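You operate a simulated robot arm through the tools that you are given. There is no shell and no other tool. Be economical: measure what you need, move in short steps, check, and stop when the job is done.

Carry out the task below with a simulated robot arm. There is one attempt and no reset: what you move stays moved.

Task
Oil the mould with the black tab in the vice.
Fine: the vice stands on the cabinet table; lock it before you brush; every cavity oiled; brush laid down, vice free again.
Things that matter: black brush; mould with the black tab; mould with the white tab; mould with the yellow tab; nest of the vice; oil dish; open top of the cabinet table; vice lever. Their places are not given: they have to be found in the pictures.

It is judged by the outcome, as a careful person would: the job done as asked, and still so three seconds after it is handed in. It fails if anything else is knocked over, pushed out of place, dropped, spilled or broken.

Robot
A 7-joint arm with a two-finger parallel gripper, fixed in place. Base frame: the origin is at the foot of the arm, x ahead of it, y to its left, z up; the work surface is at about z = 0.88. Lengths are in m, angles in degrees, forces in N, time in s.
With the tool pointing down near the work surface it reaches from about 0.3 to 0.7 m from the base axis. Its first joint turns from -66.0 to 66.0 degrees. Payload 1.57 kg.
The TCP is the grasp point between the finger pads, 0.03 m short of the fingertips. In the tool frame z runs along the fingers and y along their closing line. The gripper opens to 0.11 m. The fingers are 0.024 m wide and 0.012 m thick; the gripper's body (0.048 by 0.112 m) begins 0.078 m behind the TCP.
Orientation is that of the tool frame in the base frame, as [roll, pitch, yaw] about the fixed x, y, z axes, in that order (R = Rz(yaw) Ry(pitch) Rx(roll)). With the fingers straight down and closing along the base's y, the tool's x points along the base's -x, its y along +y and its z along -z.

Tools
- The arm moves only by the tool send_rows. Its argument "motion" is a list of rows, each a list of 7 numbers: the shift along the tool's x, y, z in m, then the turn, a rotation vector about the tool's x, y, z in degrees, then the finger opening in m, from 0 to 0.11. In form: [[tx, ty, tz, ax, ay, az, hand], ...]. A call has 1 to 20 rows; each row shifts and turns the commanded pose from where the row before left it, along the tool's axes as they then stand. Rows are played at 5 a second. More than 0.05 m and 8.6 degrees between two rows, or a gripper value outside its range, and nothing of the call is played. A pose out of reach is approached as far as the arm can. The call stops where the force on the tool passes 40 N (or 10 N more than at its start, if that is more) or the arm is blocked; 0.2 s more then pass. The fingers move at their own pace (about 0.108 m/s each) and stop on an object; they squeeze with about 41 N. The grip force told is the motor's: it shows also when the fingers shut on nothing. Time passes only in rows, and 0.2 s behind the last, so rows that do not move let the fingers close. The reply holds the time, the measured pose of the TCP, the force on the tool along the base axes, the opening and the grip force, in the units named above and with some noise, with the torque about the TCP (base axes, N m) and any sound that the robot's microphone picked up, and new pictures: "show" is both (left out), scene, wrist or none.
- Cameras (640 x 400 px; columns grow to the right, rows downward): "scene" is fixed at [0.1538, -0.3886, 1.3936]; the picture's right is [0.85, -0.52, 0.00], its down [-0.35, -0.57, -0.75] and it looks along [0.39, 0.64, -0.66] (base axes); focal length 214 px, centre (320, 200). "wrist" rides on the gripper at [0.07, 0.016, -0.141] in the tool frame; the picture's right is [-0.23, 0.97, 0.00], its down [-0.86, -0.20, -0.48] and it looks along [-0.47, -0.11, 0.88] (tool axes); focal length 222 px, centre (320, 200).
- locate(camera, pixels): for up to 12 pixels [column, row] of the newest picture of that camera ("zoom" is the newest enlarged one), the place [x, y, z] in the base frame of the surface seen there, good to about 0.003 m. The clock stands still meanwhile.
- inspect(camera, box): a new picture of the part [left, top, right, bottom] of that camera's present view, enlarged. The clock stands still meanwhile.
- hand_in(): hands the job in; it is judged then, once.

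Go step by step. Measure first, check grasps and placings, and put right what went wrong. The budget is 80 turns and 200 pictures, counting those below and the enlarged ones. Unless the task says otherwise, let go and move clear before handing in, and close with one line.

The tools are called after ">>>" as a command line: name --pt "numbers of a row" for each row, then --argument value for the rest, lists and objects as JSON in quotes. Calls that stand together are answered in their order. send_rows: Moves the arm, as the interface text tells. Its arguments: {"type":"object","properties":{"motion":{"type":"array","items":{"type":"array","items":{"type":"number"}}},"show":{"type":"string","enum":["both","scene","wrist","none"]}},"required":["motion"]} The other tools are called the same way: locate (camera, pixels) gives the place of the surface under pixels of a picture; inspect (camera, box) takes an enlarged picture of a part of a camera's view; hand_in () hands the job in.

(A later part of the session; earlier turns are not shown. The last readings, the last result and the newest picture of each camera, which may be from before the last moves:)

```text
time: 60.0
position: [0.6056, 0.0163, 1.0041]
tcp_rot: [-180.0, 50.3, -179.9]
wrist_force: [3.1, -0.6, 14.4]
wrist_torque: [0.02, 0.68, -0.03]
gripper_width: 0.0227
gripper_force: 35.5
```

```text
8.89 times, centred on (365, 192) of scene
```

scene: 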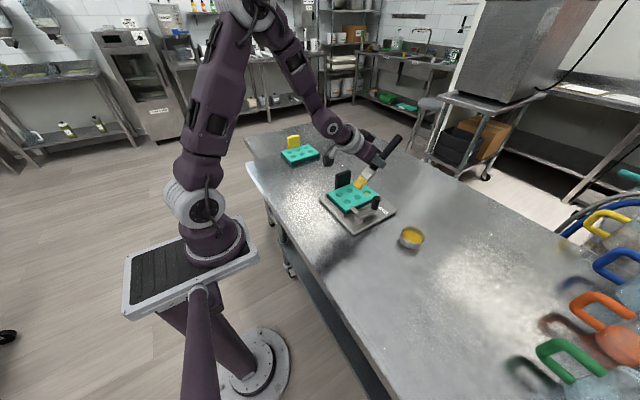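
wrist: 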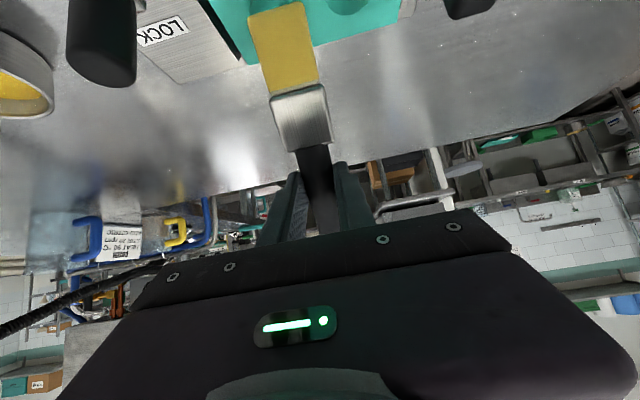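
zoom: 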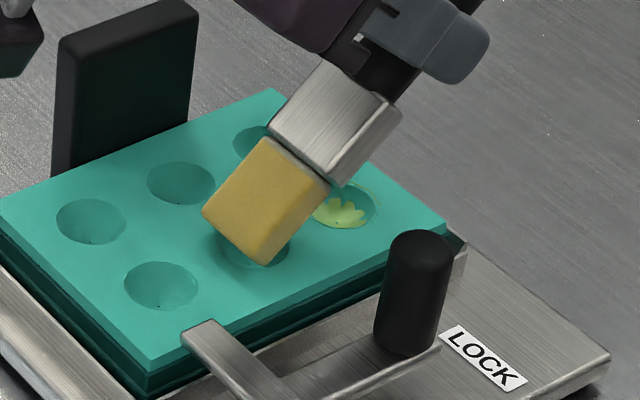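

Contact at 14 N on cavity 2. Stroking with a slight creep downward to hold contact, then lift and look.

>>> send_rows --pt "-0.0026 0 0.0031 0 0 0 0.0" --pt "0.003 0 -0.0028 0 0 0 0.0" --pt "0.003 0 -0.0028 0 0 0 0.0" --pt "-0.0022 0 0.0034 0 0 0 0.0" --pt "0.0004 0.004 0.0003 0 0 0 0.0" --pt "0.0004 -0.004 0.0003 0 0 0 0.0" --pt "0.0004 -0.004 0.0003 0 0 0 0.0" --pt "0.0004 0.004 0.0003 0 0 0 0.0" --pt "0 0 0 0 0 0 0.0" --show "none"

>>> send_rows --pt "-0.0153 0 -0.0129 0 0 0 0.0" --pt "-0.0153 0 -0.0129 0 0 0 0.0" --pt "0 0 0 0 0 0 0.0" --show "none"

>>> inspect --camera "scene" --box '[335, 170, 395, 215]'

>>> locate --camera "zoom" --pixels '[[275, 178], [215, 128], [245, 155]]'

```text
time: 62.0
position: [0.606, 0.0165, 1.0004]
tcp_rot: [-179.9, 50.3, -180.0]
wrist_force: [5.1, -0.5, 14.2]
wrist_torque: [0.0, 0.49, 0.01]
gripper_width: 0.0231
gripper_force: 35.1
```

```text
time: 62.8
position: [0.6041, 0.0166, 1.0401]
tcp_rot: [179.9, 49.9, -180.0]
wrist_force: [0.4, -0.4, -0.5]
wrist_torque: [-0.02, -0.02, 0.01]
gripper_width: 0.0231
gripper_force: 35.8
```

```text
8.89 times, centred on (365, 192) of scene
```

zoom: 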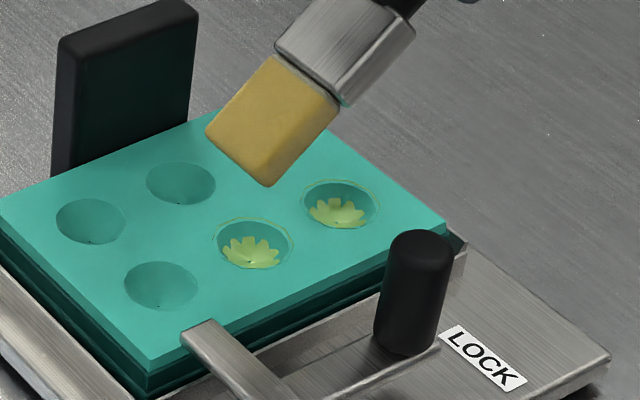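

```text
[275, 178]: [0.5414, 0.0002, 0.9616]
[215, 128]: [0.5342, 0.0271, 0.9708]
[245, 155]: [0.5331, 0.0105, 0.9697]
```

Cavity 2 is oiled. The brush has pivoted about 11° in the grip, so I'll tilt 8.4° more to compensate, then go to cavity 3 at (0.5065, 0.0165) and touch down.

>>> send_rows --pt "0 0 0 0 -8.4 0 0.0" --pt "0.0132 0 -0.0215 0 0 0 0.0" --pt "0.0132 0 -0.0215 0 0 0 0.0" --pt "0 0 0 0 0 0 0.0" --pt "0.0128 0 0.0079 0 0 0 0.0" --pt "0.0128 0 0.0079 0 0 0 0.0" --pt "0 0 0 0 0 0 0.0" --show "wrist"

>>> inspect --camera "scene" --box '[335, 170, 395, 215]'

>>> locate --camera "zoom" --pixels '[[165, 270], [175, 290], [120, 245], [150, 265]]'

```text
time: 64.4
position: [0.554, 0.0168, 1.0111]
tcp_rot: [180.0, 58.4, -179.9]
wrist_force: [0.0, 0.1, -0.6]
wrist_torque: [-0.04, -0.02, 0.0]
gripper_width: 0.0229
gripper_force: 35.2
```

wrist: 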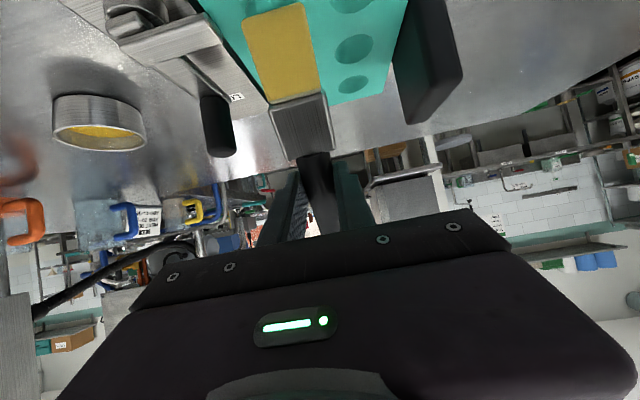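

```text
8.89 times, centred on (365, 192) of scene
```

zoom: 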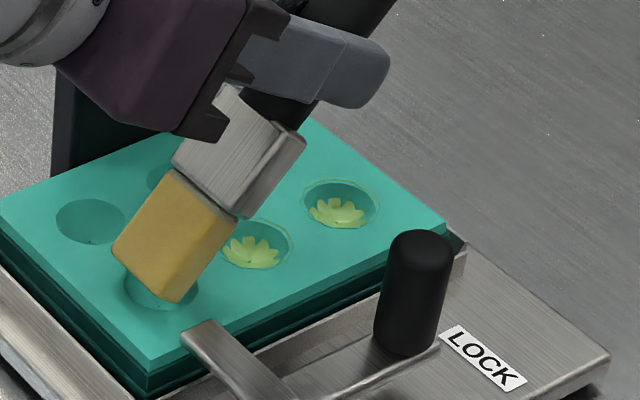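

```text
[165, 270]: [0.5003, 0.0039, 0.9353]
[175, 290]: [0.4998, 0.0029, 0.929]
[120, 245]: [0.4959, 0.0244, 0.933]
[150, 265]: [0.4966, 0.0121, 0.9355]
```

Well placed just above cavity 3. Lower about 4 mm and stroke with creep, then lift and look.

>>> send_rows --pt "0.0017 0.001 0.001 0 0 0 0.0" --pt "0.0017 0 0.001 0 0 0 0.0" --pt "0.0009 0 0.0005 0 0 0 0.0" --pt "-0.0017 0 0.0037 0 0 0 0.0" --pt "0.0025 0 -0.0031 0 0 0 0.0" --pt "0.0025 0 -0.0031 0 0 0 0.0" --pt "-0.0017 0 0.0037 0 0 0 0.0" --pt "0.0004 0.004 0.0003 0 0 0 0.0" --pt "0.0004 -0.004 0.0003 0 0 0 0.0" --pt "0.0004 -0.004 0.0003 0 0 0 0.0" --pt "0.0004 0.004 0.0003 0 0 0 0.0" --pt "0 0 0 0 0 0 0.0" --show "none"

>>> send_rows --pt "-0.017 0 -0.0105 0 0 0 0.0" --pt "-0.017 0 -0.0105 0 0 0 0.0" --pt "0 0 0 0 0 0 0.0" --show "none"

>>> inspect --camera "scene" --box '[335, 165, 395, 215]'

```text
time: 67.0
position: [0.5539, 0.0179, 1.0019]
tcp_rot: [180.0, 58.5, 180.0]
wrist_force: [3.2, -2.4, 14.3]
wrist_torque: [-0.13, 0.55, 0.12]
gripper_width: 0.023
gripper_force: 35.7
```

```text
time: 67.8
position: [0.5539, 0.0187, 1.0411]
tcp_rot: [179.9, 58.4, -180.0]
wrist_force: [-0.1, -0.1, -0.4]
wrist_torque: [0.01, -0.02, 0.0]
gripper_width: 0.0229
gripper_force: 35.3
```

```text
8.00 times, centred on (365, 190) of scene
```

zoom: 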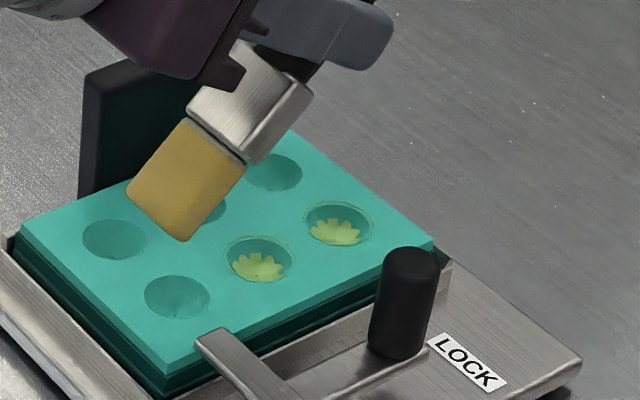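

Cavity 3 isn't oiled yet. I'll measure the tip, then go again.

>>> locate --camera "zoom" --pixels '[[180, 235], [133, 195], [157, 217], [177, 297], [178, 312], [145, 297], [208, 300]]'

>>> send_rows --pt "0.017 0 0.0105 0 0 0 0.0" --pt "0.017 0 0.0105 0 0 0 0.0" --pt "0.0004 -0.002 0.0003 0 0 0 0.0" --pt "0 0 0 0 0 0 0.0" --show "none"

>>> inspect --camera "scene" --box '[335, 165, 395, 215]'

```text
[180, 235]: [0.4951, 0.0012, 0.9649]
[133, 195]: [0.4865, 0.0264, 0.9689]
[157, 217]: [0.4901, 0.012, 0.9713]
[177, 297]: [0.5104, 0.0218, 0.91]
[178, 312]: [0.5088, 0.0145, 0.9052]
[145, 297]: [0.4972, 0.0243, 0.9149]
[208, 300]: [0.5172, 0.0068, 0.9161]
```

```text
time: 68.8
position: [0.554, 0.0153, 1.0016]
tcp_rot: [179.9, 58.4, 180.0]
wrist_force: [1.4, 6.0, 5.9]
wrist_torque: [0.37, 0.27, -0.26]
gripper_width: 0.0234
gripper_force: 35.0
```

```text
8.00 times, centred on (365, 190) of scene
```

zoom: 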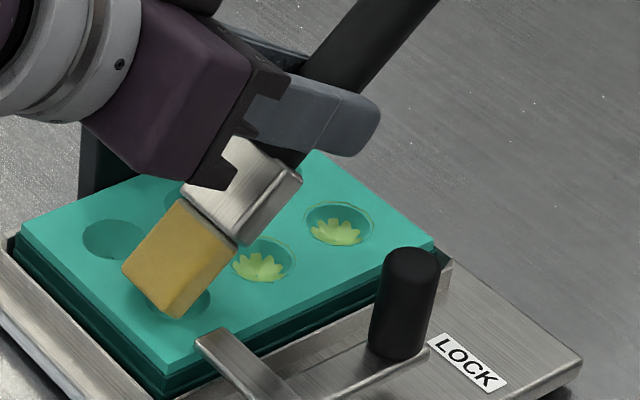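

The tip is about 5 mm short of centre in −x (edge 0.490 against cavity centre 0.5085). I'll shift +5 mm x and +2 mm y, then stroke at this height.

>>> send_rows --pt "-0.0026 0.002 0.0043 0 0 0 0.0" --pt "0.0008 0 0.0005 0 0 0 0.0" --pt "-0.0017 0 0.0037 0 0 0 0.0" --pt "0.0025 0 -0.0031 0 0 0 0.0" --pt "0.0025 0 -0.0031 0 0 0 0.0" --pt "-0.0017 0 0.0037 0 0 0 0.0" --pt "0.0004 0.004 0.0003 0 0 0 0.0" --pt "0.0004 -0.004 0.0003 0 0 0 0.0" --pt "0.0004 -0.004 0.0003 0 0 0 0.0" --pt "0.0004 0.004 0.0003 0 0 0 0.0" --pt "0 0 0 0 0 0 0.0" --show "none"

>>> send_rows --pt "-0.017 0 -0.0105 0 0 0 0.0" --pt "-0.017 0 -0.0105 0 0 0 0.0" --pt "0 0 0 0 0 0 0.0" --show "none"

>>> inspect --camera "scene" --box '[335, 165, 395, 215]'

>>> locate --camera "zoom" --pixels '[[185, 235], [138, 192], [162, 217]]'

```text
time: 71.2
position: [0.5606, 0.0158, 0.9948]
tcp_rot: [-179.7, 58.3, -179.9]
wrist_force: [1.2, -2.9, 11.5]
wrist_torque: [-0.19, 0.59, 0.17]
gripper_width: 0.0229
gripper_force: 35.5
```

```text
time: 72.0
position: [0.5614, 0.0178, 1.0354]
tcp_rot: [180.0, 58.4, 179.9]
wrist_force: [-1.1, -0.4, -0.7]
wrist_torque: [0.02, 0.02, 0.0]
gripper_width: 0.0231
gripper_force: 35.1
```

```text
8.00 times, centred on (365, 190) of scene
```

zoom: 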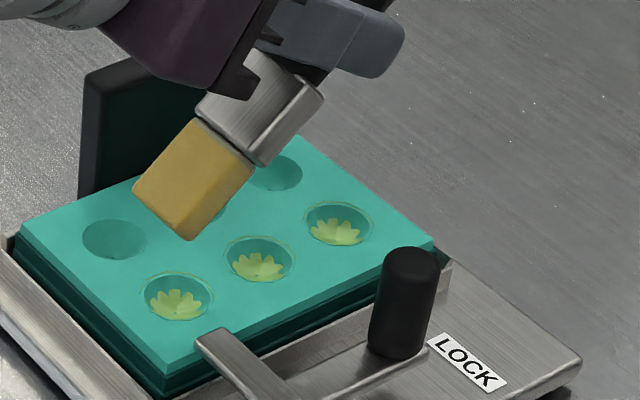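

```text
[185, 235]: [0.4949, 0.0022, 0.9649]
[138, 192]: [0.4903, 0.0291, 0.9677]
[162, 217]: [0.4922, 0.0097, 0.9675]
```

Three are done. Second column: shift +0.045 in y to the cavity at (0.507, 0.061) with the same offsets, contact and stroke.

>>> send_rows --pt "0 0.0225 0 0 0 0 0.0" --pt "0 0.0225 0 0 0 0 0.0" --pt "0 0 0 0 0 0 0.0" --pt "0.0165 0 0.0102 0 0 0 0.0" --pt "0.0165 0 0.0102 0 0 0 0.0" --pt "0.0015 0 0.0009 0 0 0 0.0" --pt "0.0009 0 0.0005 0 0 0 0.0" --pt "-0.0017 0 0.0037 0 0 0 0.0" --pt "0.0025 0 -0.0031 0 0 0 0.0" --pt "0.0025 0 -0.0031 0 0 0 0.0" --pt "-0.0017 0 0.0037 0 0 0 0.0" --pt "0.0004 0.003 0.0003 0 0 0 0.0" --pt "0.0004 -0.003 0.0003 0 0 0 0.0" --pt "0.0004 -0.003 0.0003 0 0 0 0.0" --pt "0.0004 0.003 0.0003 0 0 0 0.0" --pt "0 0 0 0 0 0 0.0" --show "none"

>>> send_rows --pt "-0.017 0 -0.0105 0 0 0 0.0" --pt "-0.017 0 -0.0105 0 0 0 0.0" --pt "0 0 0 0 0 0 0.0" --show "none"

>>> inspect --camera "scene" --box '[330, 155, 400, 215]'

```text
time: 75.4
position: [0.5601, 0.0631, 0.9911]
tcp_rot: [179.9, 58.6, -179.9]
wrist_force: [2.1, -4.9, 12.1]
wrist_torque: [-0.21, 0.65, 0.3]
gripper_width: 0.0231
gripper_force: 35.6
```

```text
time: 76.2
position: [0.5603, 0.0625, 1.028]
tcp_rot: [180.0, 58.4, 180.0]
wrist_force: [0.3, -0.3, -0.9]
wrist_torque: [-0.01, 0.06, 0.01]
gripper_width: 0.0234
gripper_force: 35.5
```

```text
6.67 times, centred on (365, 185) of scene
```

zoom: 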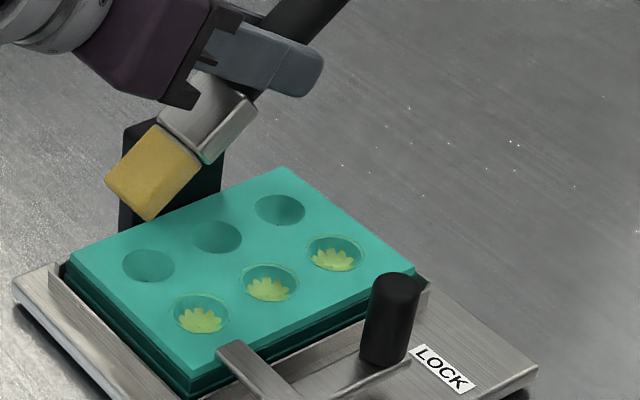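

>>> locate --camera "zoom" --pixels '[[150, 213], [110, 182], [130, 198], [148, 265], [147, 280], [123, 268], [173, 268], [215, 237], [214, 251], [279, 210], [277, 223], [145, 160]]'

>>> inspect --camera "wrist" --box '[200, 0, 360, 240]'

```text
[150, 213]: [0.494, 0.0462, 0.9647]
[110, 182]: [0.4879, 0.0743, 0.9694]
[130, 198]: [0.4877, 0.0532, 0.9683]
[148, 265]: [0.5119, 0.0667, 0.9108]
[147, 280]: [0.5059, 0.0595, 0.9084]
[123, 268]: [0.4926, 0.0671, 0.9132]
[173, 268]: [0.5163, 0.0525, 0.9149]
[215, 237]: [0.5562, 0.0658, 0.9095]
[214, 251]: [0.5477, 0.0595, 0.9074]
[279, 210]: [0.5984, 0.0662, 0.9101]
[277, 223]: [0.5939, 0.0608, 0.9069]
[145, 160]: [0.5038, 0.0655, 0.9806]
```

```text
1.67 times, centred on (280, 120) of wrist
```

zoom: 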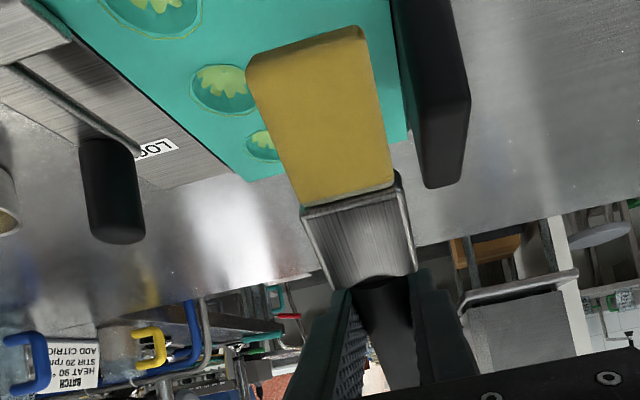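

The tip was about 3–4 mm too far −x and the brush has pivoted shallower. I'll tilt 8.4° more, re-centre on (0.505, 0.060) and try again.

>>> send_rows --pt "0 0 0 0 -8.4 0 0.0" --pt "0.002 0 -0.0046 0 0 0 0.0" --pt "0.0124 0 0.0053 0 0 0 0.0" --pt "0.0124 0 0.0053 0 0 0 0.0" --pt "0.0009 0 0.0004 0 0 0 0.0" --pt "-0.0011 0 0.0039 0 0 0 0.0" --pt "0.0021 0 -0.0035 0 0 0 0.0" --pt "0.0021 0 -0.0035 0 0 0 0.0" --pt "-0.0011 0 0.0039 0 0 0 0.0" --pt "0.0005 0.003 0.0002 0 0 0 0.0" --pt "0.0005 -0.003 0.0002 0 0 0 0.0" --pt "0.0005 -0.003 0.0002 0 0 0 0.0" --pt "0.0005 0.003 0.0002 0 0 0 0.0" --pt "0 0 0 0 0 0 0.0" --show "none"

>>> send_rows --pt "-0.0184 0 -0.0079 0 0 0 0.0" --pt "-0.0184 0 -0.0079 0 0 0 0.0" --pt "0 0 0 0 0 0 0.0" --show "none"

>>> inspect --camera "scene" --box '[330, 155, 400, 215]'

>>> locate --camera "zoom" --pixels '[[150, 213], [110, 182], [130, 198]]'

```text
time: 79.2
position: [0.5555, 0.0617, 0.9984]
tcp_rot: [-180.0, 67.0, 179.8]
wrist_force: [7.4, -2.9, 18.3]
wrist_torque: [-0.09, 0.46, 0.14]
gripper_width: 0.0233
gripper_force: 35.6
```

```text
time: 80.0
position: [0.5549, 0.0627, 1.0366]
tcp_rot: [180.0, 66.8, 180.0]
wrist_force: [-0.3, -0.4, 0.4]
wrist_torque: [-0.02, -0.01, -0.01]
gripper_width: 0.0228
gripper_force: 35.6
```

```text
6.67 times, centred on (365, 185) of scene
```

zoom: 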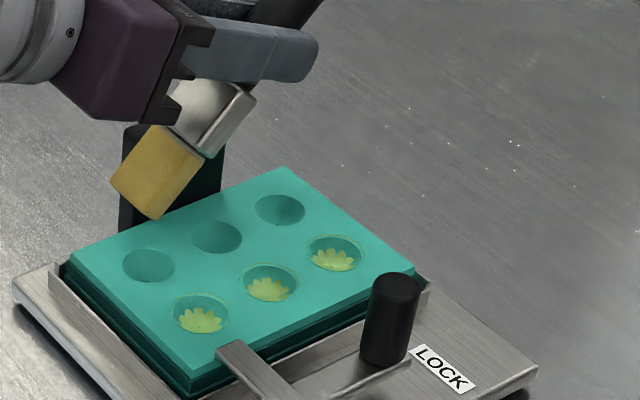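

```text
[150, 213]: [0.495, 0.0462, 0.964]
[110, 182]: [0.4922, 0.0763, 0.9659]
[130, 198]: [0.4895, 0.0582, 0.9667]
```

Centred and pressed at 18 N yet no film, so the brush is likely empty after three cavities. I'll go back to the dish for more oil.

>>> send_rows --pt "-0.0395 0 -0.0169 0 0 0 0.0" --pt "-0.005 -0.0421 0.0118 0 0 0 0.0" --pt "-0.005 -0.0421 0.0118 0 0 0 0.0" --pt "-0.005 -0.0421 0.0118 0 0 0 0.0" --pt "-0.005 -0.0421 0.0118 0 0 0 0.0" --pt "-0.005 -0.0421 0.0118 0 0 0 0.0" --pt "-0.005 -0.0421 0.0118 0 0 0 0.0" --pt "0 0 0 0 0 0 0.0" --pt "0.0345 0 0.0148 0 0 0 0.0" --pt "0.0345 0 0.0148 0 0 0 0.0" --pt "0 0 0 0 0 0 0.0" --show "wrist"

>>> inspect --camera "scene" --box '[385, 205, 435, 255]'

>>> locate --camera "zoom" --pixels '[[345, 230], [290, 190], [320, 215], [250, 230], [440, 250]]'

```text
time: 82.4
position: [0.6313, -0.1908, 1.0052]
tcp_rot: [179.9, 66.7, -180.0]
wrist_force: [0.3, 0.3, -0.5]
wrist_torque: [-0.03, 0.05, 0.0]
gripper_width: 0.0231
gripper_force: 35.0
```

wrist: 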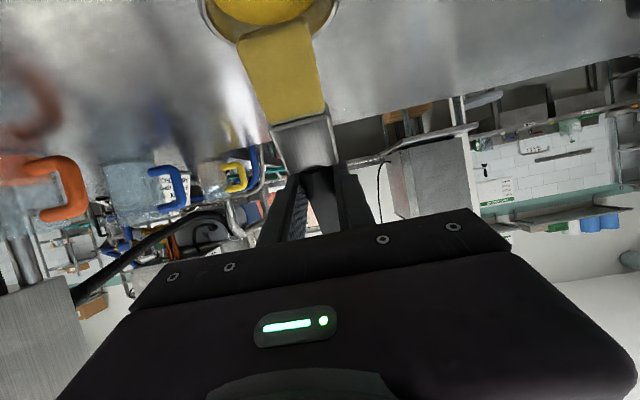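

```text
8.00 times, centred on (410, 230) of scene
```

zoom: 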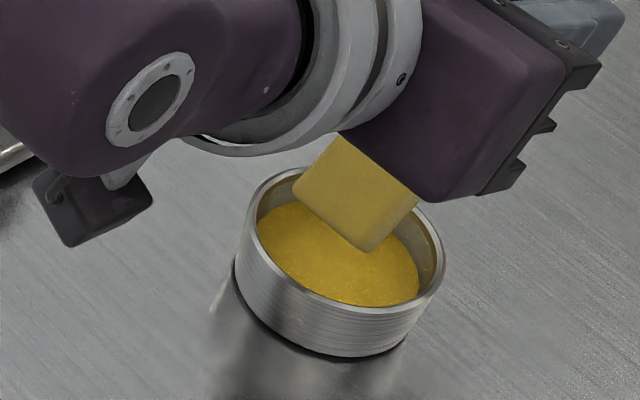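

```text
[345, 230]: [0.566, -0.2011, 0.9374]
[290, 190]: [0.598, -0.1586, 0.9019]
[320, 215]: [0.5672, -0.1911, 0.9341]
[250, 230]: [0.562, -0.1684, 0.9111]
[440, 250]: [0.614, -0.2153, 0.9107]
```

The tip is over the oil, inside the rim. Dip 32 mm slowly, dwell, and rise.

>>> send_rows --pt "0.00735 0 0.00315 0 0 0 0.0" --pt "0.00735 0 0.00315 0 0 0 0.0" --pt "0.00735 0 0.00315 0 0 0 0.0" --pt "0.00735 0 0.00315 0 0 0 0.0" --pt "0 0 0 0 0 0 0.0" --pt "0 0 0 0 0 0 0.0" --pt "0 0 0 0 0 0 0.0" --show "none"

>>> inspect --camera "scene" --box '[385, 205, 435, 255]'

>>> send_rows --pt "-0.0147 0 -0.0063 0 0 0 0.0" --pt "-0.0147 0 -0.0063 0 0 0 0.0" --pt "-0.0074 0 -0.0032 0 0 0 0.0" --pt "0 0 0 0 0 0 0.0" --pt "0 0 0 0 0 0 0.0" --pt "0 0 0 0 0 0 0.0" --show "scene"

>>> inspect --camera "scene" --box '[385, 205, 435, 255]'

```text
time: 84.0
position: [0.6323, -0.1902, 0.9727]
tcp_rot: [179.9, 66.8, -179.9]
wrist_force: [-0.3, 0.4, -0.9]
wrist_torque: [-0.03, -0.03, -0.03]
gripper_width: 0.0231
gripper_force: 35.4
```

```text
8.00 times, centred on (410, 230) of scene
```

zoom: 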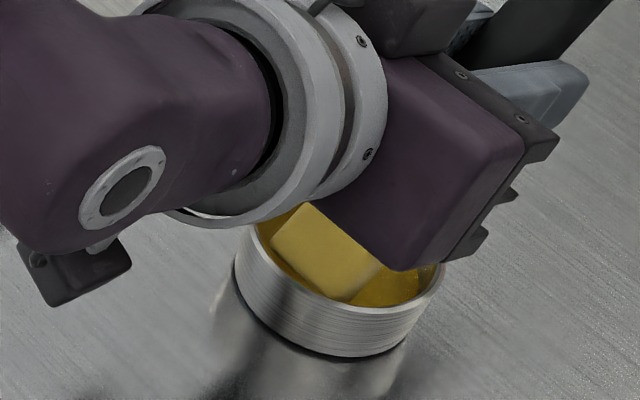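

```text
time: 85.4
position: [0.6321, -0.1897, 1.0143]
tcp_rot: [180.0, 66.8, 179.9]
wrist_force: [-0.7, 0.6, -0.6]
wrist_torque: [-0.01, 0.02, 0.0]
gripper_width: 0.0231
gripper_force: 35.3
```

scene: 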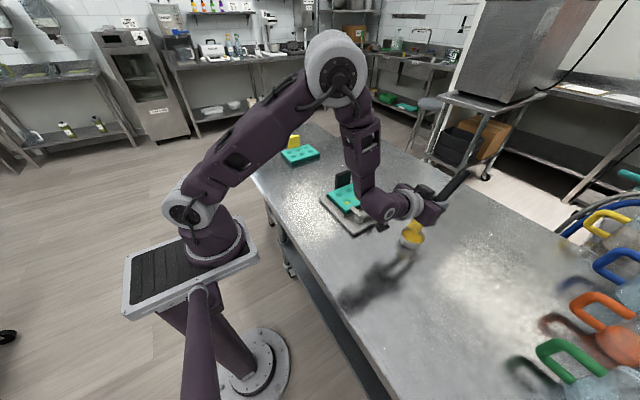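

```text
8.00 times, centred on (410, 230) of scene
```

zoom: 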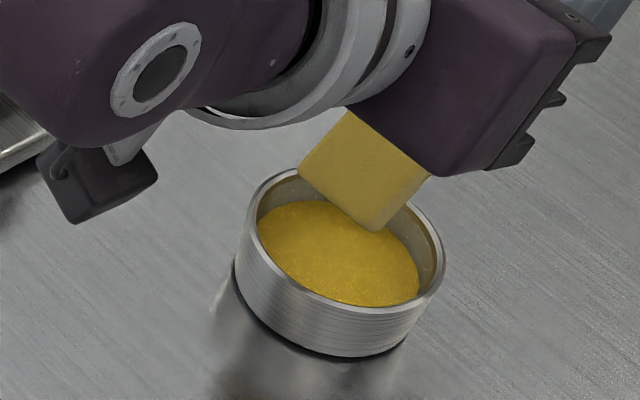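

Freshly loaded. Now to cavity 4 at (0.594, 0.061): approach, press lightly, stroke, lift and look.

>>> send_rows --pt "-0.03 0 -0.0128 0 0 0 0.0" --pt "-0.03 0 -0.0128 0 0 0 0.0" --pt "-0.001 0.042 0.0023 0 0 0 0.0" --pt "-0.001 0.042 0.0023 0 0 0 0.0" --pt "-0.001 0.042 0.0023 0 0 0 0.0" --pt "-0.001 0.042 0.0023 0 0 0 0.0" --pt "-0.001 0.042 0.0023 0 0 0 0.0" --pt "-0.001 0.042 0.0023 0 0 0 0.0" --pt "0.0336 0 0.0143 0 0 0 0.0" --pt "0.0336 0 0.0143 0 0 0 0.0" --pt "0.0037 0 0.0016 0 0 0 0.0" --pt "0.0018 0 0.0008 0 0 0 0.0" --pt "-0.0011 0 0.0039 0 0 0 0.0" --pt "0.0021 0 -0.0035 0 0 0 0.0" --pt "0.0021 0 -0.0035 0 0 0 0.0" --pt "-0.0011 0 0.0039 0 0 0 0.0" --pt "0.0005 0.003 0.0002 0 0 0 0.0" --pt "0.0005 -0.003 0.0002 0 0 0 0.0" --pt "0.0005 -0.003 0.0002 0 0 0 0.0" --pt "0.0005 0.003 0.0002 0 0 0 0.0" --show "none"

>>> send_rows --pt "-0.0184 0 -0.0079 0 0 0 0.0" --pt "-0.0184 0 -0.0079 0 0 0 0.0" --pt "0 0 0 0 0 0 0.0" --show "none"

>>> inspect --camera "scene" --box '[330, 155, 400, 215]'

```text
time: 89.6
position: [0.6479, 0.0619, 0.998]
tcp_rot: [180.0, 67.0, 179.9]
wrist_force: [4.6, 3.1, 17.3]
wrist_torque: [0.2, 0.55, -0.19]
gripper_width: 0.0232
gripper_force: 35.7
```

```text
time: 90.4
position: [0.646, 0.0606, 1.0364]
tcp_rot: [-180.0, 66.7, -179.9]
wrist_force: [-0.4, 0.7, -1.6]
wrist_torque: [0.02, 0.01, -0.01]
gripper_width: 0.0227
gripper_force: 35.5
```

```text
6.67 times, centred on (365, 185) of scene
```

zoom: 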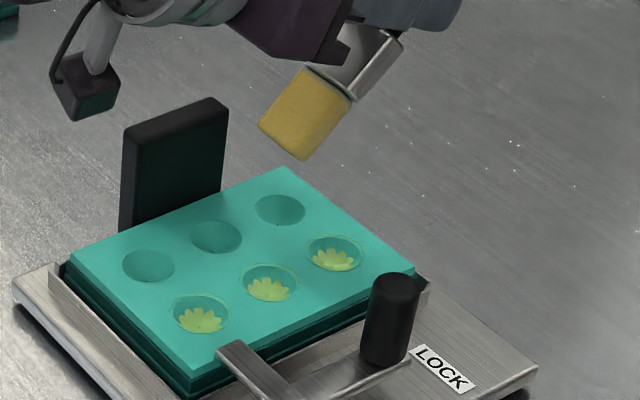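

Not yet: each success so far took a longer time in contact. I'll check the centring, then give cavity 4 a second, longer stroke.

>>> locate --camera "zoom" --pixels '[[303, 152], [262, 125], [283, 140], [279, 210], [277, 223], [255, 212], [304, 212]]'

>>> send_rows --pt "0.0184 0 0.0079 0 0 0 0.0" --pt "0.0193 0 0.0083 0 0 0 0.0" --pt "0 0 0 0 0 0 0.0" --pt "-0.0014 0 0.0038 0 0 0 0.0" --pt "0.0018 0 -0.0036 0 0 0 0.0" --pt "0.0018 0 -0.0036 0 0 0 0.0" --pt "-0.0014 0 0.0038 0 0 0 0.0" --pt "-0.0014 0 0.0038 0 0 0 0.0" --pt "0.0018 0 -0.0036 0 0 0 0.0" --pt "0.0018 0 -0.0036 0 0 0 0.0" --pt "-0.0014 0 0.0038 0 0 0 0.0" --pt "0.0002 0.003 0.0001 0 0 0 0.0" --pt "0.0002 -0.003 0.0001 0 0 0 0.0" --pt "0.0002 -0.003 0.0001 0 0 0 0.0" --pt "0.0002 0.003 0.0001 0 0 0 0.0" --pt "0 0 0 0 0 0 0.0" --show "none"

>>> inspect --camera "scene" --box '[330, 155, 400, 215]'

>>> send_rows --pt "-0.0184 0 -0.0079 0 0 0 0.0" --pt "-0.0184 0 -0.0079 0 0 0 0.0" --pt "0 0 0 0 0 0 0.0" --show "none"

>>> inspect --camera "scene" --box '[330, 155, 400, 215]'

```text
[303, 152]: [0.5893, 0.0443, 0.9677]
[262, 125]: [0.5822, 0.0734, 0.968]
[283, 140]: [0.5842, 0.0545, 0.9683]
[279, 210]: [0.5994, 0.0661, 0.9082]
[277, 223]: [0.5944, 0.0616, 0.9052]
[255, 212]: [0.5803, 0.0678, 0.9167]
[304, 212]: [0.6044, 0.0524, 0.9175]
```

```text
time: 93.8
position: [0.6468, 0.0607, 0.9931]
tcp_rot: [-179.9, 67.0, 180.0]
wrist_force: [3.7, -0.4, 15.2]
wrist_torque: [0.01, 0.61, -0.06]
gripper_width: 0.023
gripper_force: 35.2
```

```text
6.67 times, centred on (365, 185) of scene
```

zoom: 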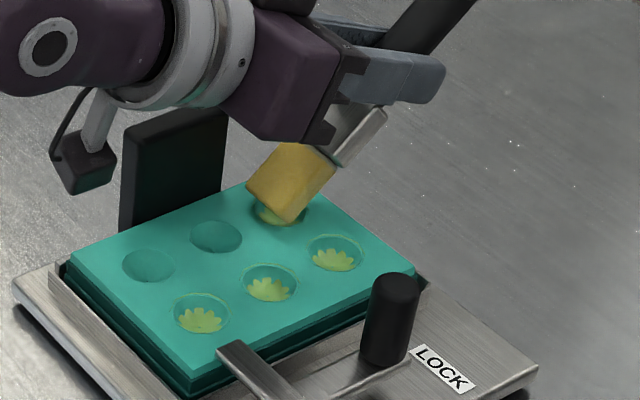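

```text
time: 94.6
position: [0.6478, 0.0615, 1.0314]
tcp_rot: [-180.0, 66.7, -180.0]
wrist_force: [-0.3, 0.4, -0.3]
wrist_torque: [-0.02, -0.02, -0.04]
gripper_width: 0.0228
gripper_force: 35.5
```

```text
6.67 times, centred on (365, 185) of scene
```

zoom: 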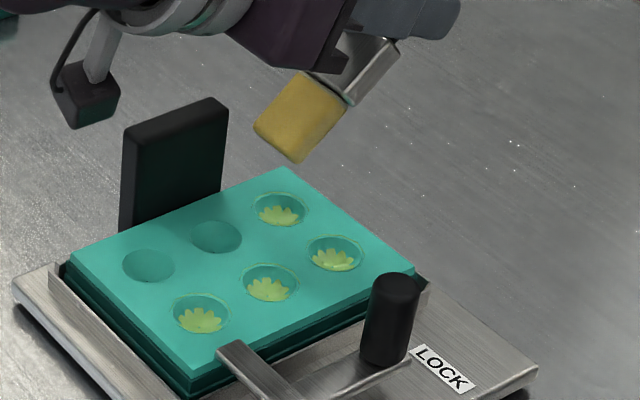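

Cavity 4 is oiled, so it does need dwell time. Same treatment for cavity 5 at (0.5495, 0.0605) with longer stroking.

>>> locate --camera "zoom" --pixels '[[298, 157], [257, 130], [278, 144]]'

>>> send_rows --pt "0.0169 0 -0.0395 0 0 0 0.0" --pt "0 0 0 0 0 0 0.0" --pt "0.0184 0 0.0079 0 0 0 0.0" --pt "0.0165 0 0.0071 0 0 0 0.0" --pt "0.0018 0 0.0008 0 0 0 0.0" --pt "0 0 0 0 0 0 0.0" --pt "-0.0014 0 0.0038 0 0 0 0.0" --pt "0.0018 0 -0.0036 0 0 0 0.0" --pt "0.0018 0 -0.0036 0 0 0 0.0" --pt "-0.0012 0 0.0039 0 0 0 0.0" --pt "-0.0012 0 0.0039 0 0 0 0.0" --pt "0.0018 0 -0.0036 0 0 0 0.0" --pt "0.0018 0 -0.0036 0 0 0 0.0" --pt "-0.0012 0 0.0039 0 0 0 0.0" --pt "0.0004 0.003 0.0002 0 0 0 0.0" --pt "0.0004 -0.003 0.0002 0 0 0 0.0" --pt "0.0004 -0.003 0.0002 0 0 0 0.0" --pt "0.0004 0.003 0.0002 0 0 0 0.0" --pt "0 0 0 0 0 0 0.0" --show "none"

>>> inspect --camera "scene" --box '[330, 155, 400, 215]'

```text
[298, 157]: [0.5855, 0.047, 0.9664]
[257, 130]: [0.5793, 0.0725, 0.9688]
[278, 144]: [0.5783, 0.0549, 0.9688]
```

```text
time: 98.6
position: [0.6047, 0.0614, 0.9888]
tcp_rot: [-180.0, 66.8, 179.9]
wrist_force: [2.7, -2.5, 14.0]
wrist_torque: [-0.15, 0.7, 0.2]
gripper_width: 0.0229
gripper_force: 35.7
```

```text
6.67 times, centred on (365, 185) of scene
```

zoom: 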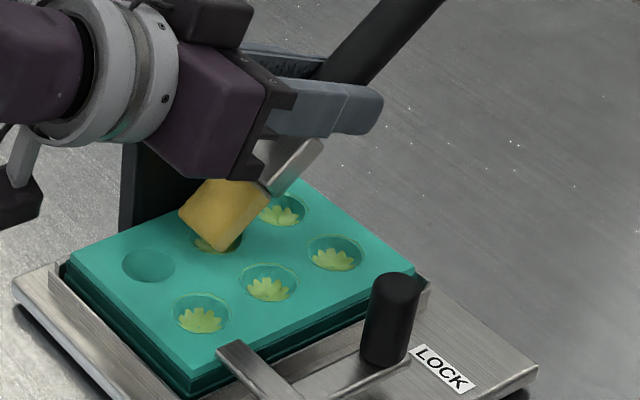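

Yellow shows under the tip in cavity 5. Lift, move to cavity 6 at (0.505, 0.0605), and repeat.

>>> send_rows --pt "-0.0184 0 -0.0079 0 0 0 0.0" --pt "-0.0184 0 -0.0079 0 0 0 0.0" --pt "0.0168 -0.001 -0.0392 0 0 0 0.0" --pt "0 0 0 0 0 0 0.0" --pt "0.0184 0 0.0079 0 0 0 0.0" --pt "0.0175 0 0.0075 0 0 0 0.0" --pt "0.0015 0 0.0006 0 0 0 0.0" --pt "0 0 0 0 0 0 0.0" --pt "-0.0014 0 0.0038 0 0 0 0.0" --pt "0.0018 0 -0.0036 0 0 0 0.0" --pt "0.0018 0 -0.0036 0 0 0 0.0" --pt "-0.0012 0 0.0039 0 0 0 0.0" --pt "-0.0012 0 0.0039 0 0 0 0.0" --pt "0.0018 0 -0.0036 0 0 0 0.0" --pt "0.0018 0 -0.0036 0 0 0 0.0" --pt "-0.0012 0 0.0039 0 0 0 0.0" --pt "0.0004 0.002 0.0002 0 0 0 0.0" --pt "0.0004 -0.003 0.0002 0 0 0 0.0" --pt "0.0004 0.001 0.0002 0 0 0 0.0" --pt "0 0 0 0 0 0 0.0" --show "none"

>>> inspect --camera "scene" --box '[330, 155, 400, 215]'

```text
time: 102.8
position: [0.5631, 0.0625, 0.9839]
tcp_rot: [179.9, 66.9, 179.9]
wrist_force: [1.9, -0.7, 13.8]
wrist_torque: [0.01, 0.82, -0.02]
gripper_width: 0.0231
gripper_force: 35.9
```

```text
6.67 times, centred on (365, 185) of scene
```

zoom: 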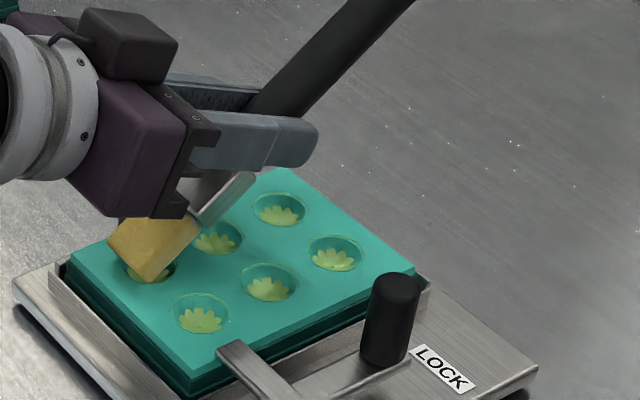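

Cavity 6 is oiled too. I'll lift clear and tilt back partway toward where the brush is horizontal, then measure.

>>> send_rows --pt "-0.0306 0 -0.0131 0 0 0 0.0" --pt "-0.0306 0 -0.0131 0 0 0 0.0" --pt "-0.0306 0 -0.0131 0 0 0 0.0" --pt "0 0 0 0 8.4 0 0.0" --pt "0 0 0 0 8.4 0 0.0" --pt "0 0 0 0 8.4 0 0.0" --pt "0 0 0 0 8.4 0 0.0" --pt "0 0 0 0 0 0 0.0"

>>> inspect --camera "scene" --box '[320, 120, 440, 220]'

```text
time: 104.6
position: [0.562, 0.0614, 1.0823]
tcp_rot: [179.9, 33.2, 179.9]
wrist_force: [-1.2, -0.4, -0.2]
wrist_torque: [0.0, 0.02, 0.0]
gripper_width: 0.0232
gripper_force: 35.5
```

scene: 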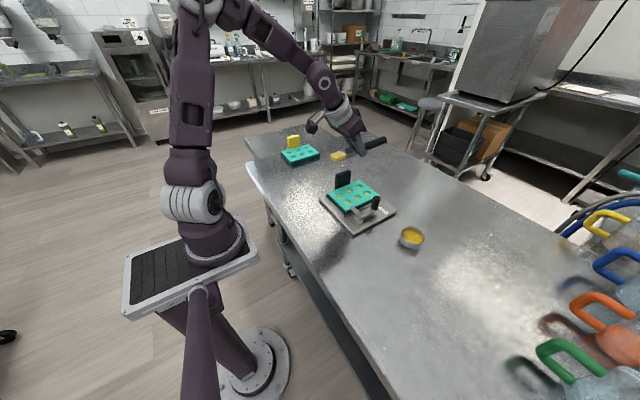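
wrist: 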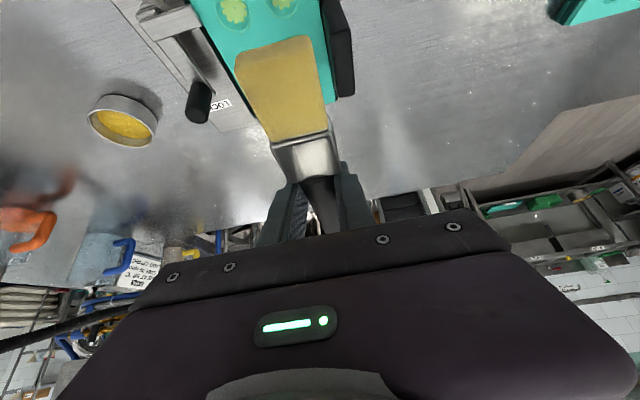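

```text
4.00 times, centred on (380, 170) of scene
```

zoom: 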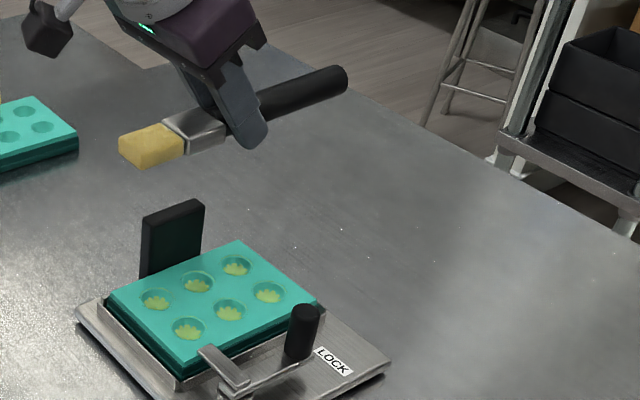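

All six cavities show oil. I'll measure how the brush lies in the hand so I can set it flat.

>>> locate --camera "zoom" --pixels '[[120, 140], [150, 130], [182, 142], [195, 115], [270, 95], [335, 75], [135, 155], [165, 160], [340, 90], [290, 105]]'

>>> locate --camera "wrist" --pixels '[[272, 45], [285, 90], [295, 130], [300, 155]]'

```text
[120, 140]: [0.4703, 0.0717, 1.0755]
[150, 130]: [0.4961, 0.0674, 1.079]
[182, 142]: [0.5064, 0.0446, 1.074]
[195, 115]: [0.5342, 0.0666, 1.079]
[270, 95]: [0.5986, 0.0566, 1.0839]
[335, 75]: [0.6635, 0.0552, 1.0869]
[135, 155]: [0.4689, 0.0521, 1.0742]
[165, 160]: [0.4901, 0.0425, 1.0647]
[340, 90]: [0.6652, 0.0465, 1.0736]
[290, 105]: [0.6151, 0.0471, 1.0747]
```

```text
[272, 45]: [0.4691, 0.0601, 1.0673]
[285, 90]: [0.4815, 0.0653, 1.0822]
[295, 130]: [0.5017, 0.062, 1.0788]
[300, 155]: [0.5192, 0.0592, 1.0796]
```

The brush is level at about 30° tilt, but there the fingertips would hit the table first. I'll set the tool vertical over the clear spot (0.56, 0.22), and let the handle end touch and rotate the brush flat as I lower.

>>> send_rows --pt "0 0.04 0 0 8.3 0 0.0" --pt "0 0.04 0 0 8.3 0 0.0" --pt "0 0.04 0 0 8.3 0 0.0" --pt "0 0.04 0 0 8.3 0 0.0" --pt "0 0 0 0 0 0 0.0" --pt "0 0 0.039 0 0 0 0.0" --pt "0 0 0.039 0 0 0 0.0" --pt "0 0 0.03 0 0 0 0.0" --pt "0 0 0 0 0 0 0.0"

>>> inspect --camera "scene" --box '[290, 110, 430, 220]'

```text
time: 106.6
position: [0.5613, 0.2209, 0.9751]
tcp_rot: [-179.9, 0.0, 179.9]
wrist_force: [0.1, 0.1, -0.2]
wrist_torque: [0.02, 0.03, 0.01]
gripper_width: 0.0228
gripper_force: 35.8
```

scene: 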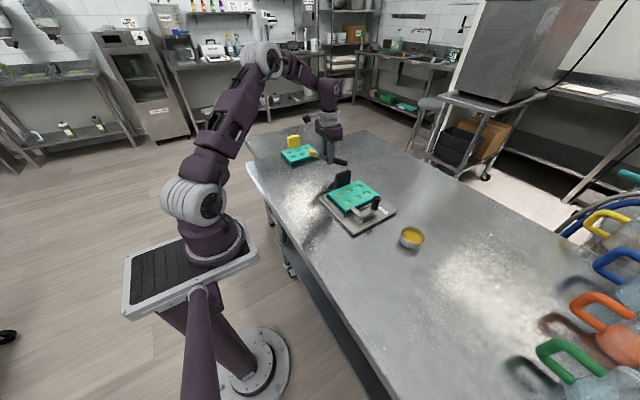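
wrist: 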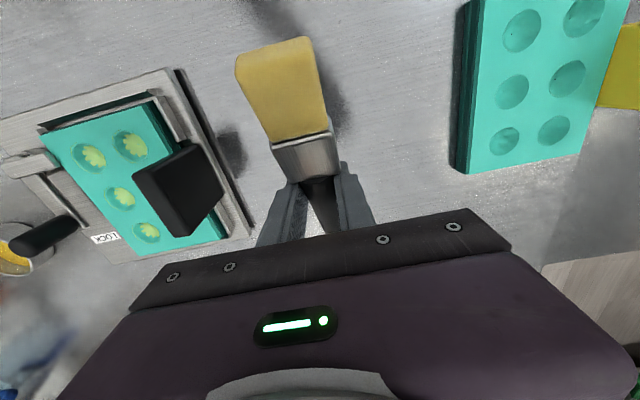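

```text
3.64 times, centred on (360, 165) of scene
```

zoom: 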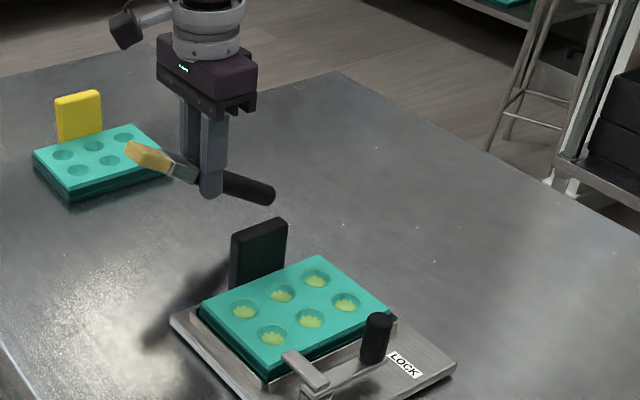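

Clear spot confirmed. Lower gradually so the handle end touches and the brush levels.

>>> send_rows --pt "0 0 0.006 0 0 0 0.0" --pt "0 0 0.006 0 0 0 0.0" --pt "0 0 0.006 0 0 0 0.0" --pt "0 0 0.005 0 0 0 0.0" --pt "0 0 0.005 0 0 0 0.0" --pt "0 0 0.005 0 0 0 0.0" --pt "0 0 0.005 0 0 0 0.0" --pt "0 0 0 0 0 0 0.0" --show "none"

>>> inspect --camera "scene" --box '[310, 130, 370, 190]'

```text
time: 108.4
position: [0.5611, 0.2224, 0.9366]
tcp_rot: [179.9, -0.1, 180.0]
wrist_force: [-4.1, 0.5, 10.6]
wrist_torque: [0.02, -0.93, 0.04]
gripper_width: 0.0233
gripper_force: 35.9
```

```text
6.67 times, centred on (340, 160) of scene
```

zoom: 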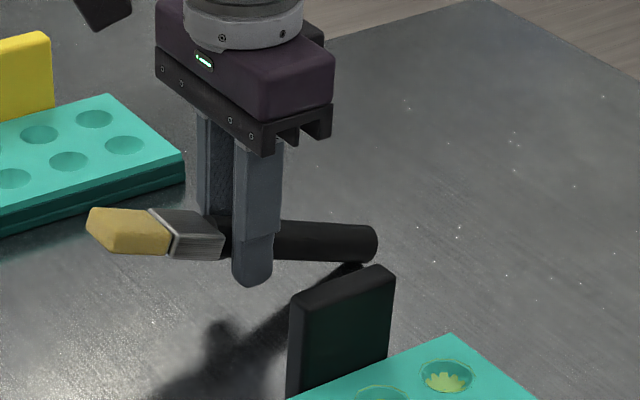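

It's rotating as hoped (10.6 N). Continue down to TCP about 0.9135.

>>> send_rows --pt "0 0 0.005 0 0 0 0.0" --pt "0 0 0.005 0 0 0 0.0" --pt "0 0 0.005 0 0 0 0.0" --pt "0 0 0.004 0 0 0 0.0" --pt "0 0 0.0035 0 0 0 0.0" --pt "0 0 0 0 0 0 0.0" --show "none"

>>> inspect --camera "scene" --box '[310, 130, 370, 190]'

```text
time: 109.8
position: [0.563, 0.2199, 0.9154]
tcp_rot: [-179.9, -0.1, -180.0]
wrist_force: [-1.8, 0.0, 9.3]
wrist_torque: [0.02, -0.86, 0.08]
gripper_width: 0.0229
gripper_force: 34.9
```

```text
6.67 times, centred on (340, 160) of scene
```

zoom: 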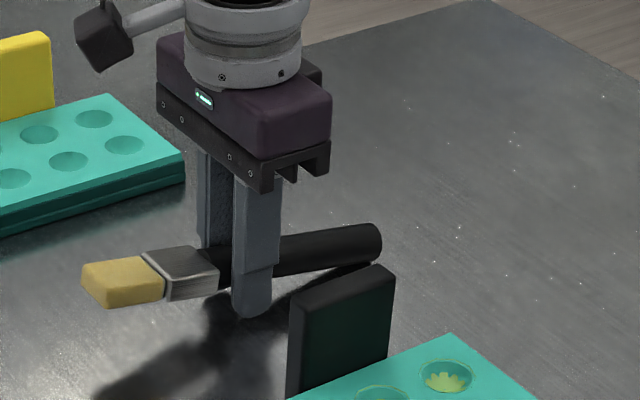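

Nearly flat. Lower 3 mm more, open gently, and rise.

>>> send_rows --pt "0 0 0.0015 0 0 0 0.0" --pt "0 0 0.0015 0 0 0 0.0" --pt "0 0 0 0 0 0 0.0" --pt "0 0 0 0 0 0 0.026" --pt "0 0 0 0 0 0 0.032" --pt "0 0 0 0 0 0 0.045" --pt "0 0 0 0 0 0 0.05" --pt "0 0 -0.03 0 0 0 0.05" --pt "0 0 -0.05 0 0 0 0.05" --pt "0 0 -0.05 0 0 0 0.05" --pt "0 0 0 0 0 0 0.05"

>>> inspect --camera "scene" --box '[290, 130, 430, 250]'

```text
time: 112.2
position: [0.5615, 0.2205, 1.0423]
tcp_rot: [179.9, -0.1, 180.0]
wrist_force: [-0.2, -0.1, 0.2]
wrist_torque: [0.01, 0.0, 0.01]
gripper_width: 0.0501
gripper_force: 0.1
```

scene: 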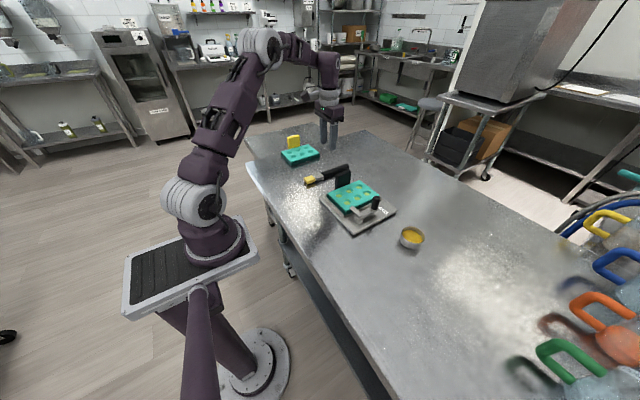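
wrist: 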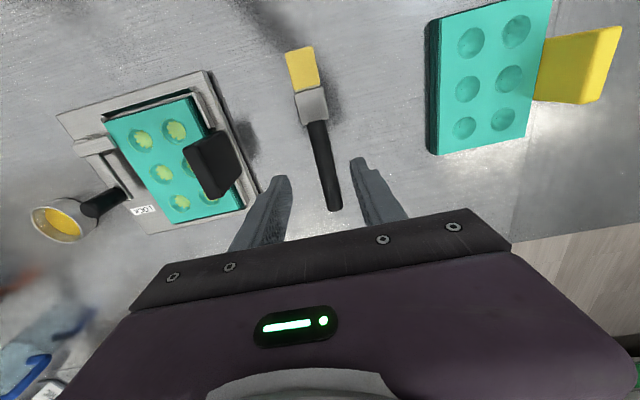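

```text
3.33 times, centred on (360, 190) of scene
```

zoom: 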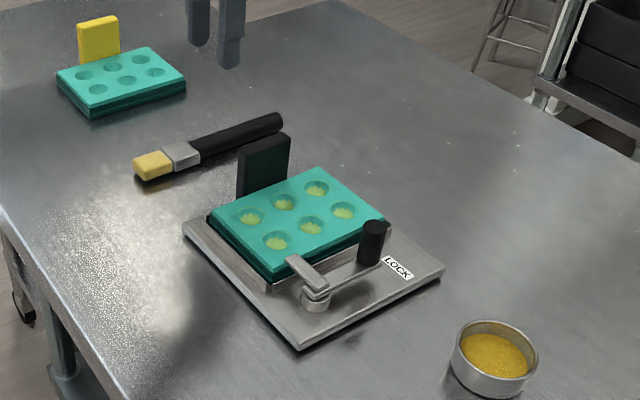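

The brush lies flat and clear. Now unlock: measure the knob and pivot now.

>>> locate --camera "zoom" --pixels '[[374, 225], [374, 245], [315, 292], [318, 305], [300, 262], [184, 228], [300, 345], [443, 268]]'

>>> send_rows --pt "0 -0.045 -0.005 0 0 0 0.05" --pt "0 -0.045 0 0 0 0 0.05" --pt "0 -0.045 0 0 0 0 0.05" --pt "0 -0.045 0 0 0 0 0.05" --pt "0 -0.045 0 0 0 0 0.05" --pt "0 -0.035 0 0 0 0 0.05" --pt "0 0 0 0 0 0 0.05" --show "wrist"

>>> inspect --camera "wrist" --box '[200, 40, 440, 240]'

```text
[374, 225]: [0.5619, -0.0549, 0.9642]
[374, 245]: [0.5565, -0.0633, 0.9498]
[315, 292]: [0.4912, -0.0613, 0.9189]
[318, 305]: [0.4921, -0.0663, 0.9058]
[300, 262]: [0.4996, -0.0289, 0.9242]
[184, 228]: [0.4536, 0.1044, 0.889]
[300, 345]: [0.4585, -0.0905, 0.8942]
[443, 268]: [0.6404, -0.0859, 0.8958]
```

```text
time: 113.8
position: [0.5613, -0.0402, 1.0479]
tcp_rot: [180.0, 0.0, 180.0]
wrist_force: [0.0, 0.6, 1.3]
wrist_torque: [0.0, 0.0, -0.01]
gripper_width: 0.05
gripper_force: 0.1
```

wrist: 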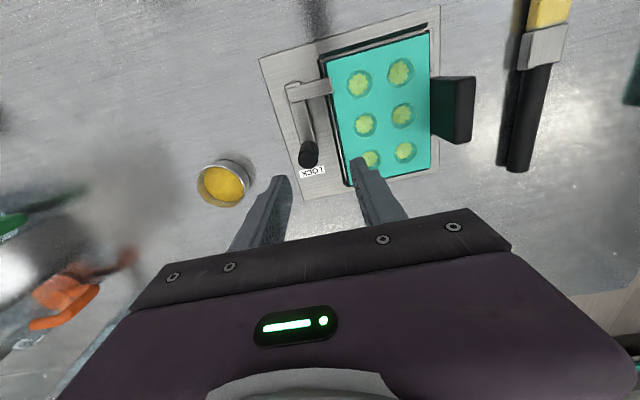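

```text
2.00 times, centred on (320, 140) of wrist
```

zoom: 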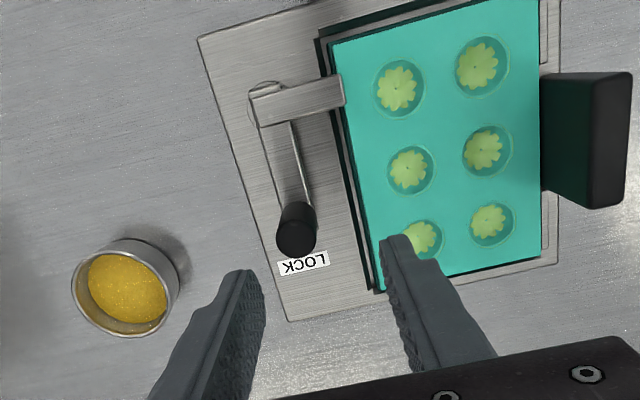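

>>> locate --camera "zoom" --pixels '[[297, 236], [278, 236], [315, 236], [297, 255], [267, 95], [200, 40], [555, 260], [288, 318]]'

```text
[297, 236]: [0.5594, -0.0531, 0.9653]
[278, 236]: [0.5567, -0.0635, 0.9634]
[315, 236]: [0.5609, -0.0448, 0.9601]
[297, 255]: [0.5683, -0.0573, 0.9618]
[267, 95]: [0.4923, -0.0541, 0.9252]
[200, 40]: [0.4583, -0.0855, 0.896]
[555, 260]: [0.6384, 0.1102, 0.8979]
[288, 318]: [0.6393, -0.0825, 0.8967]
```

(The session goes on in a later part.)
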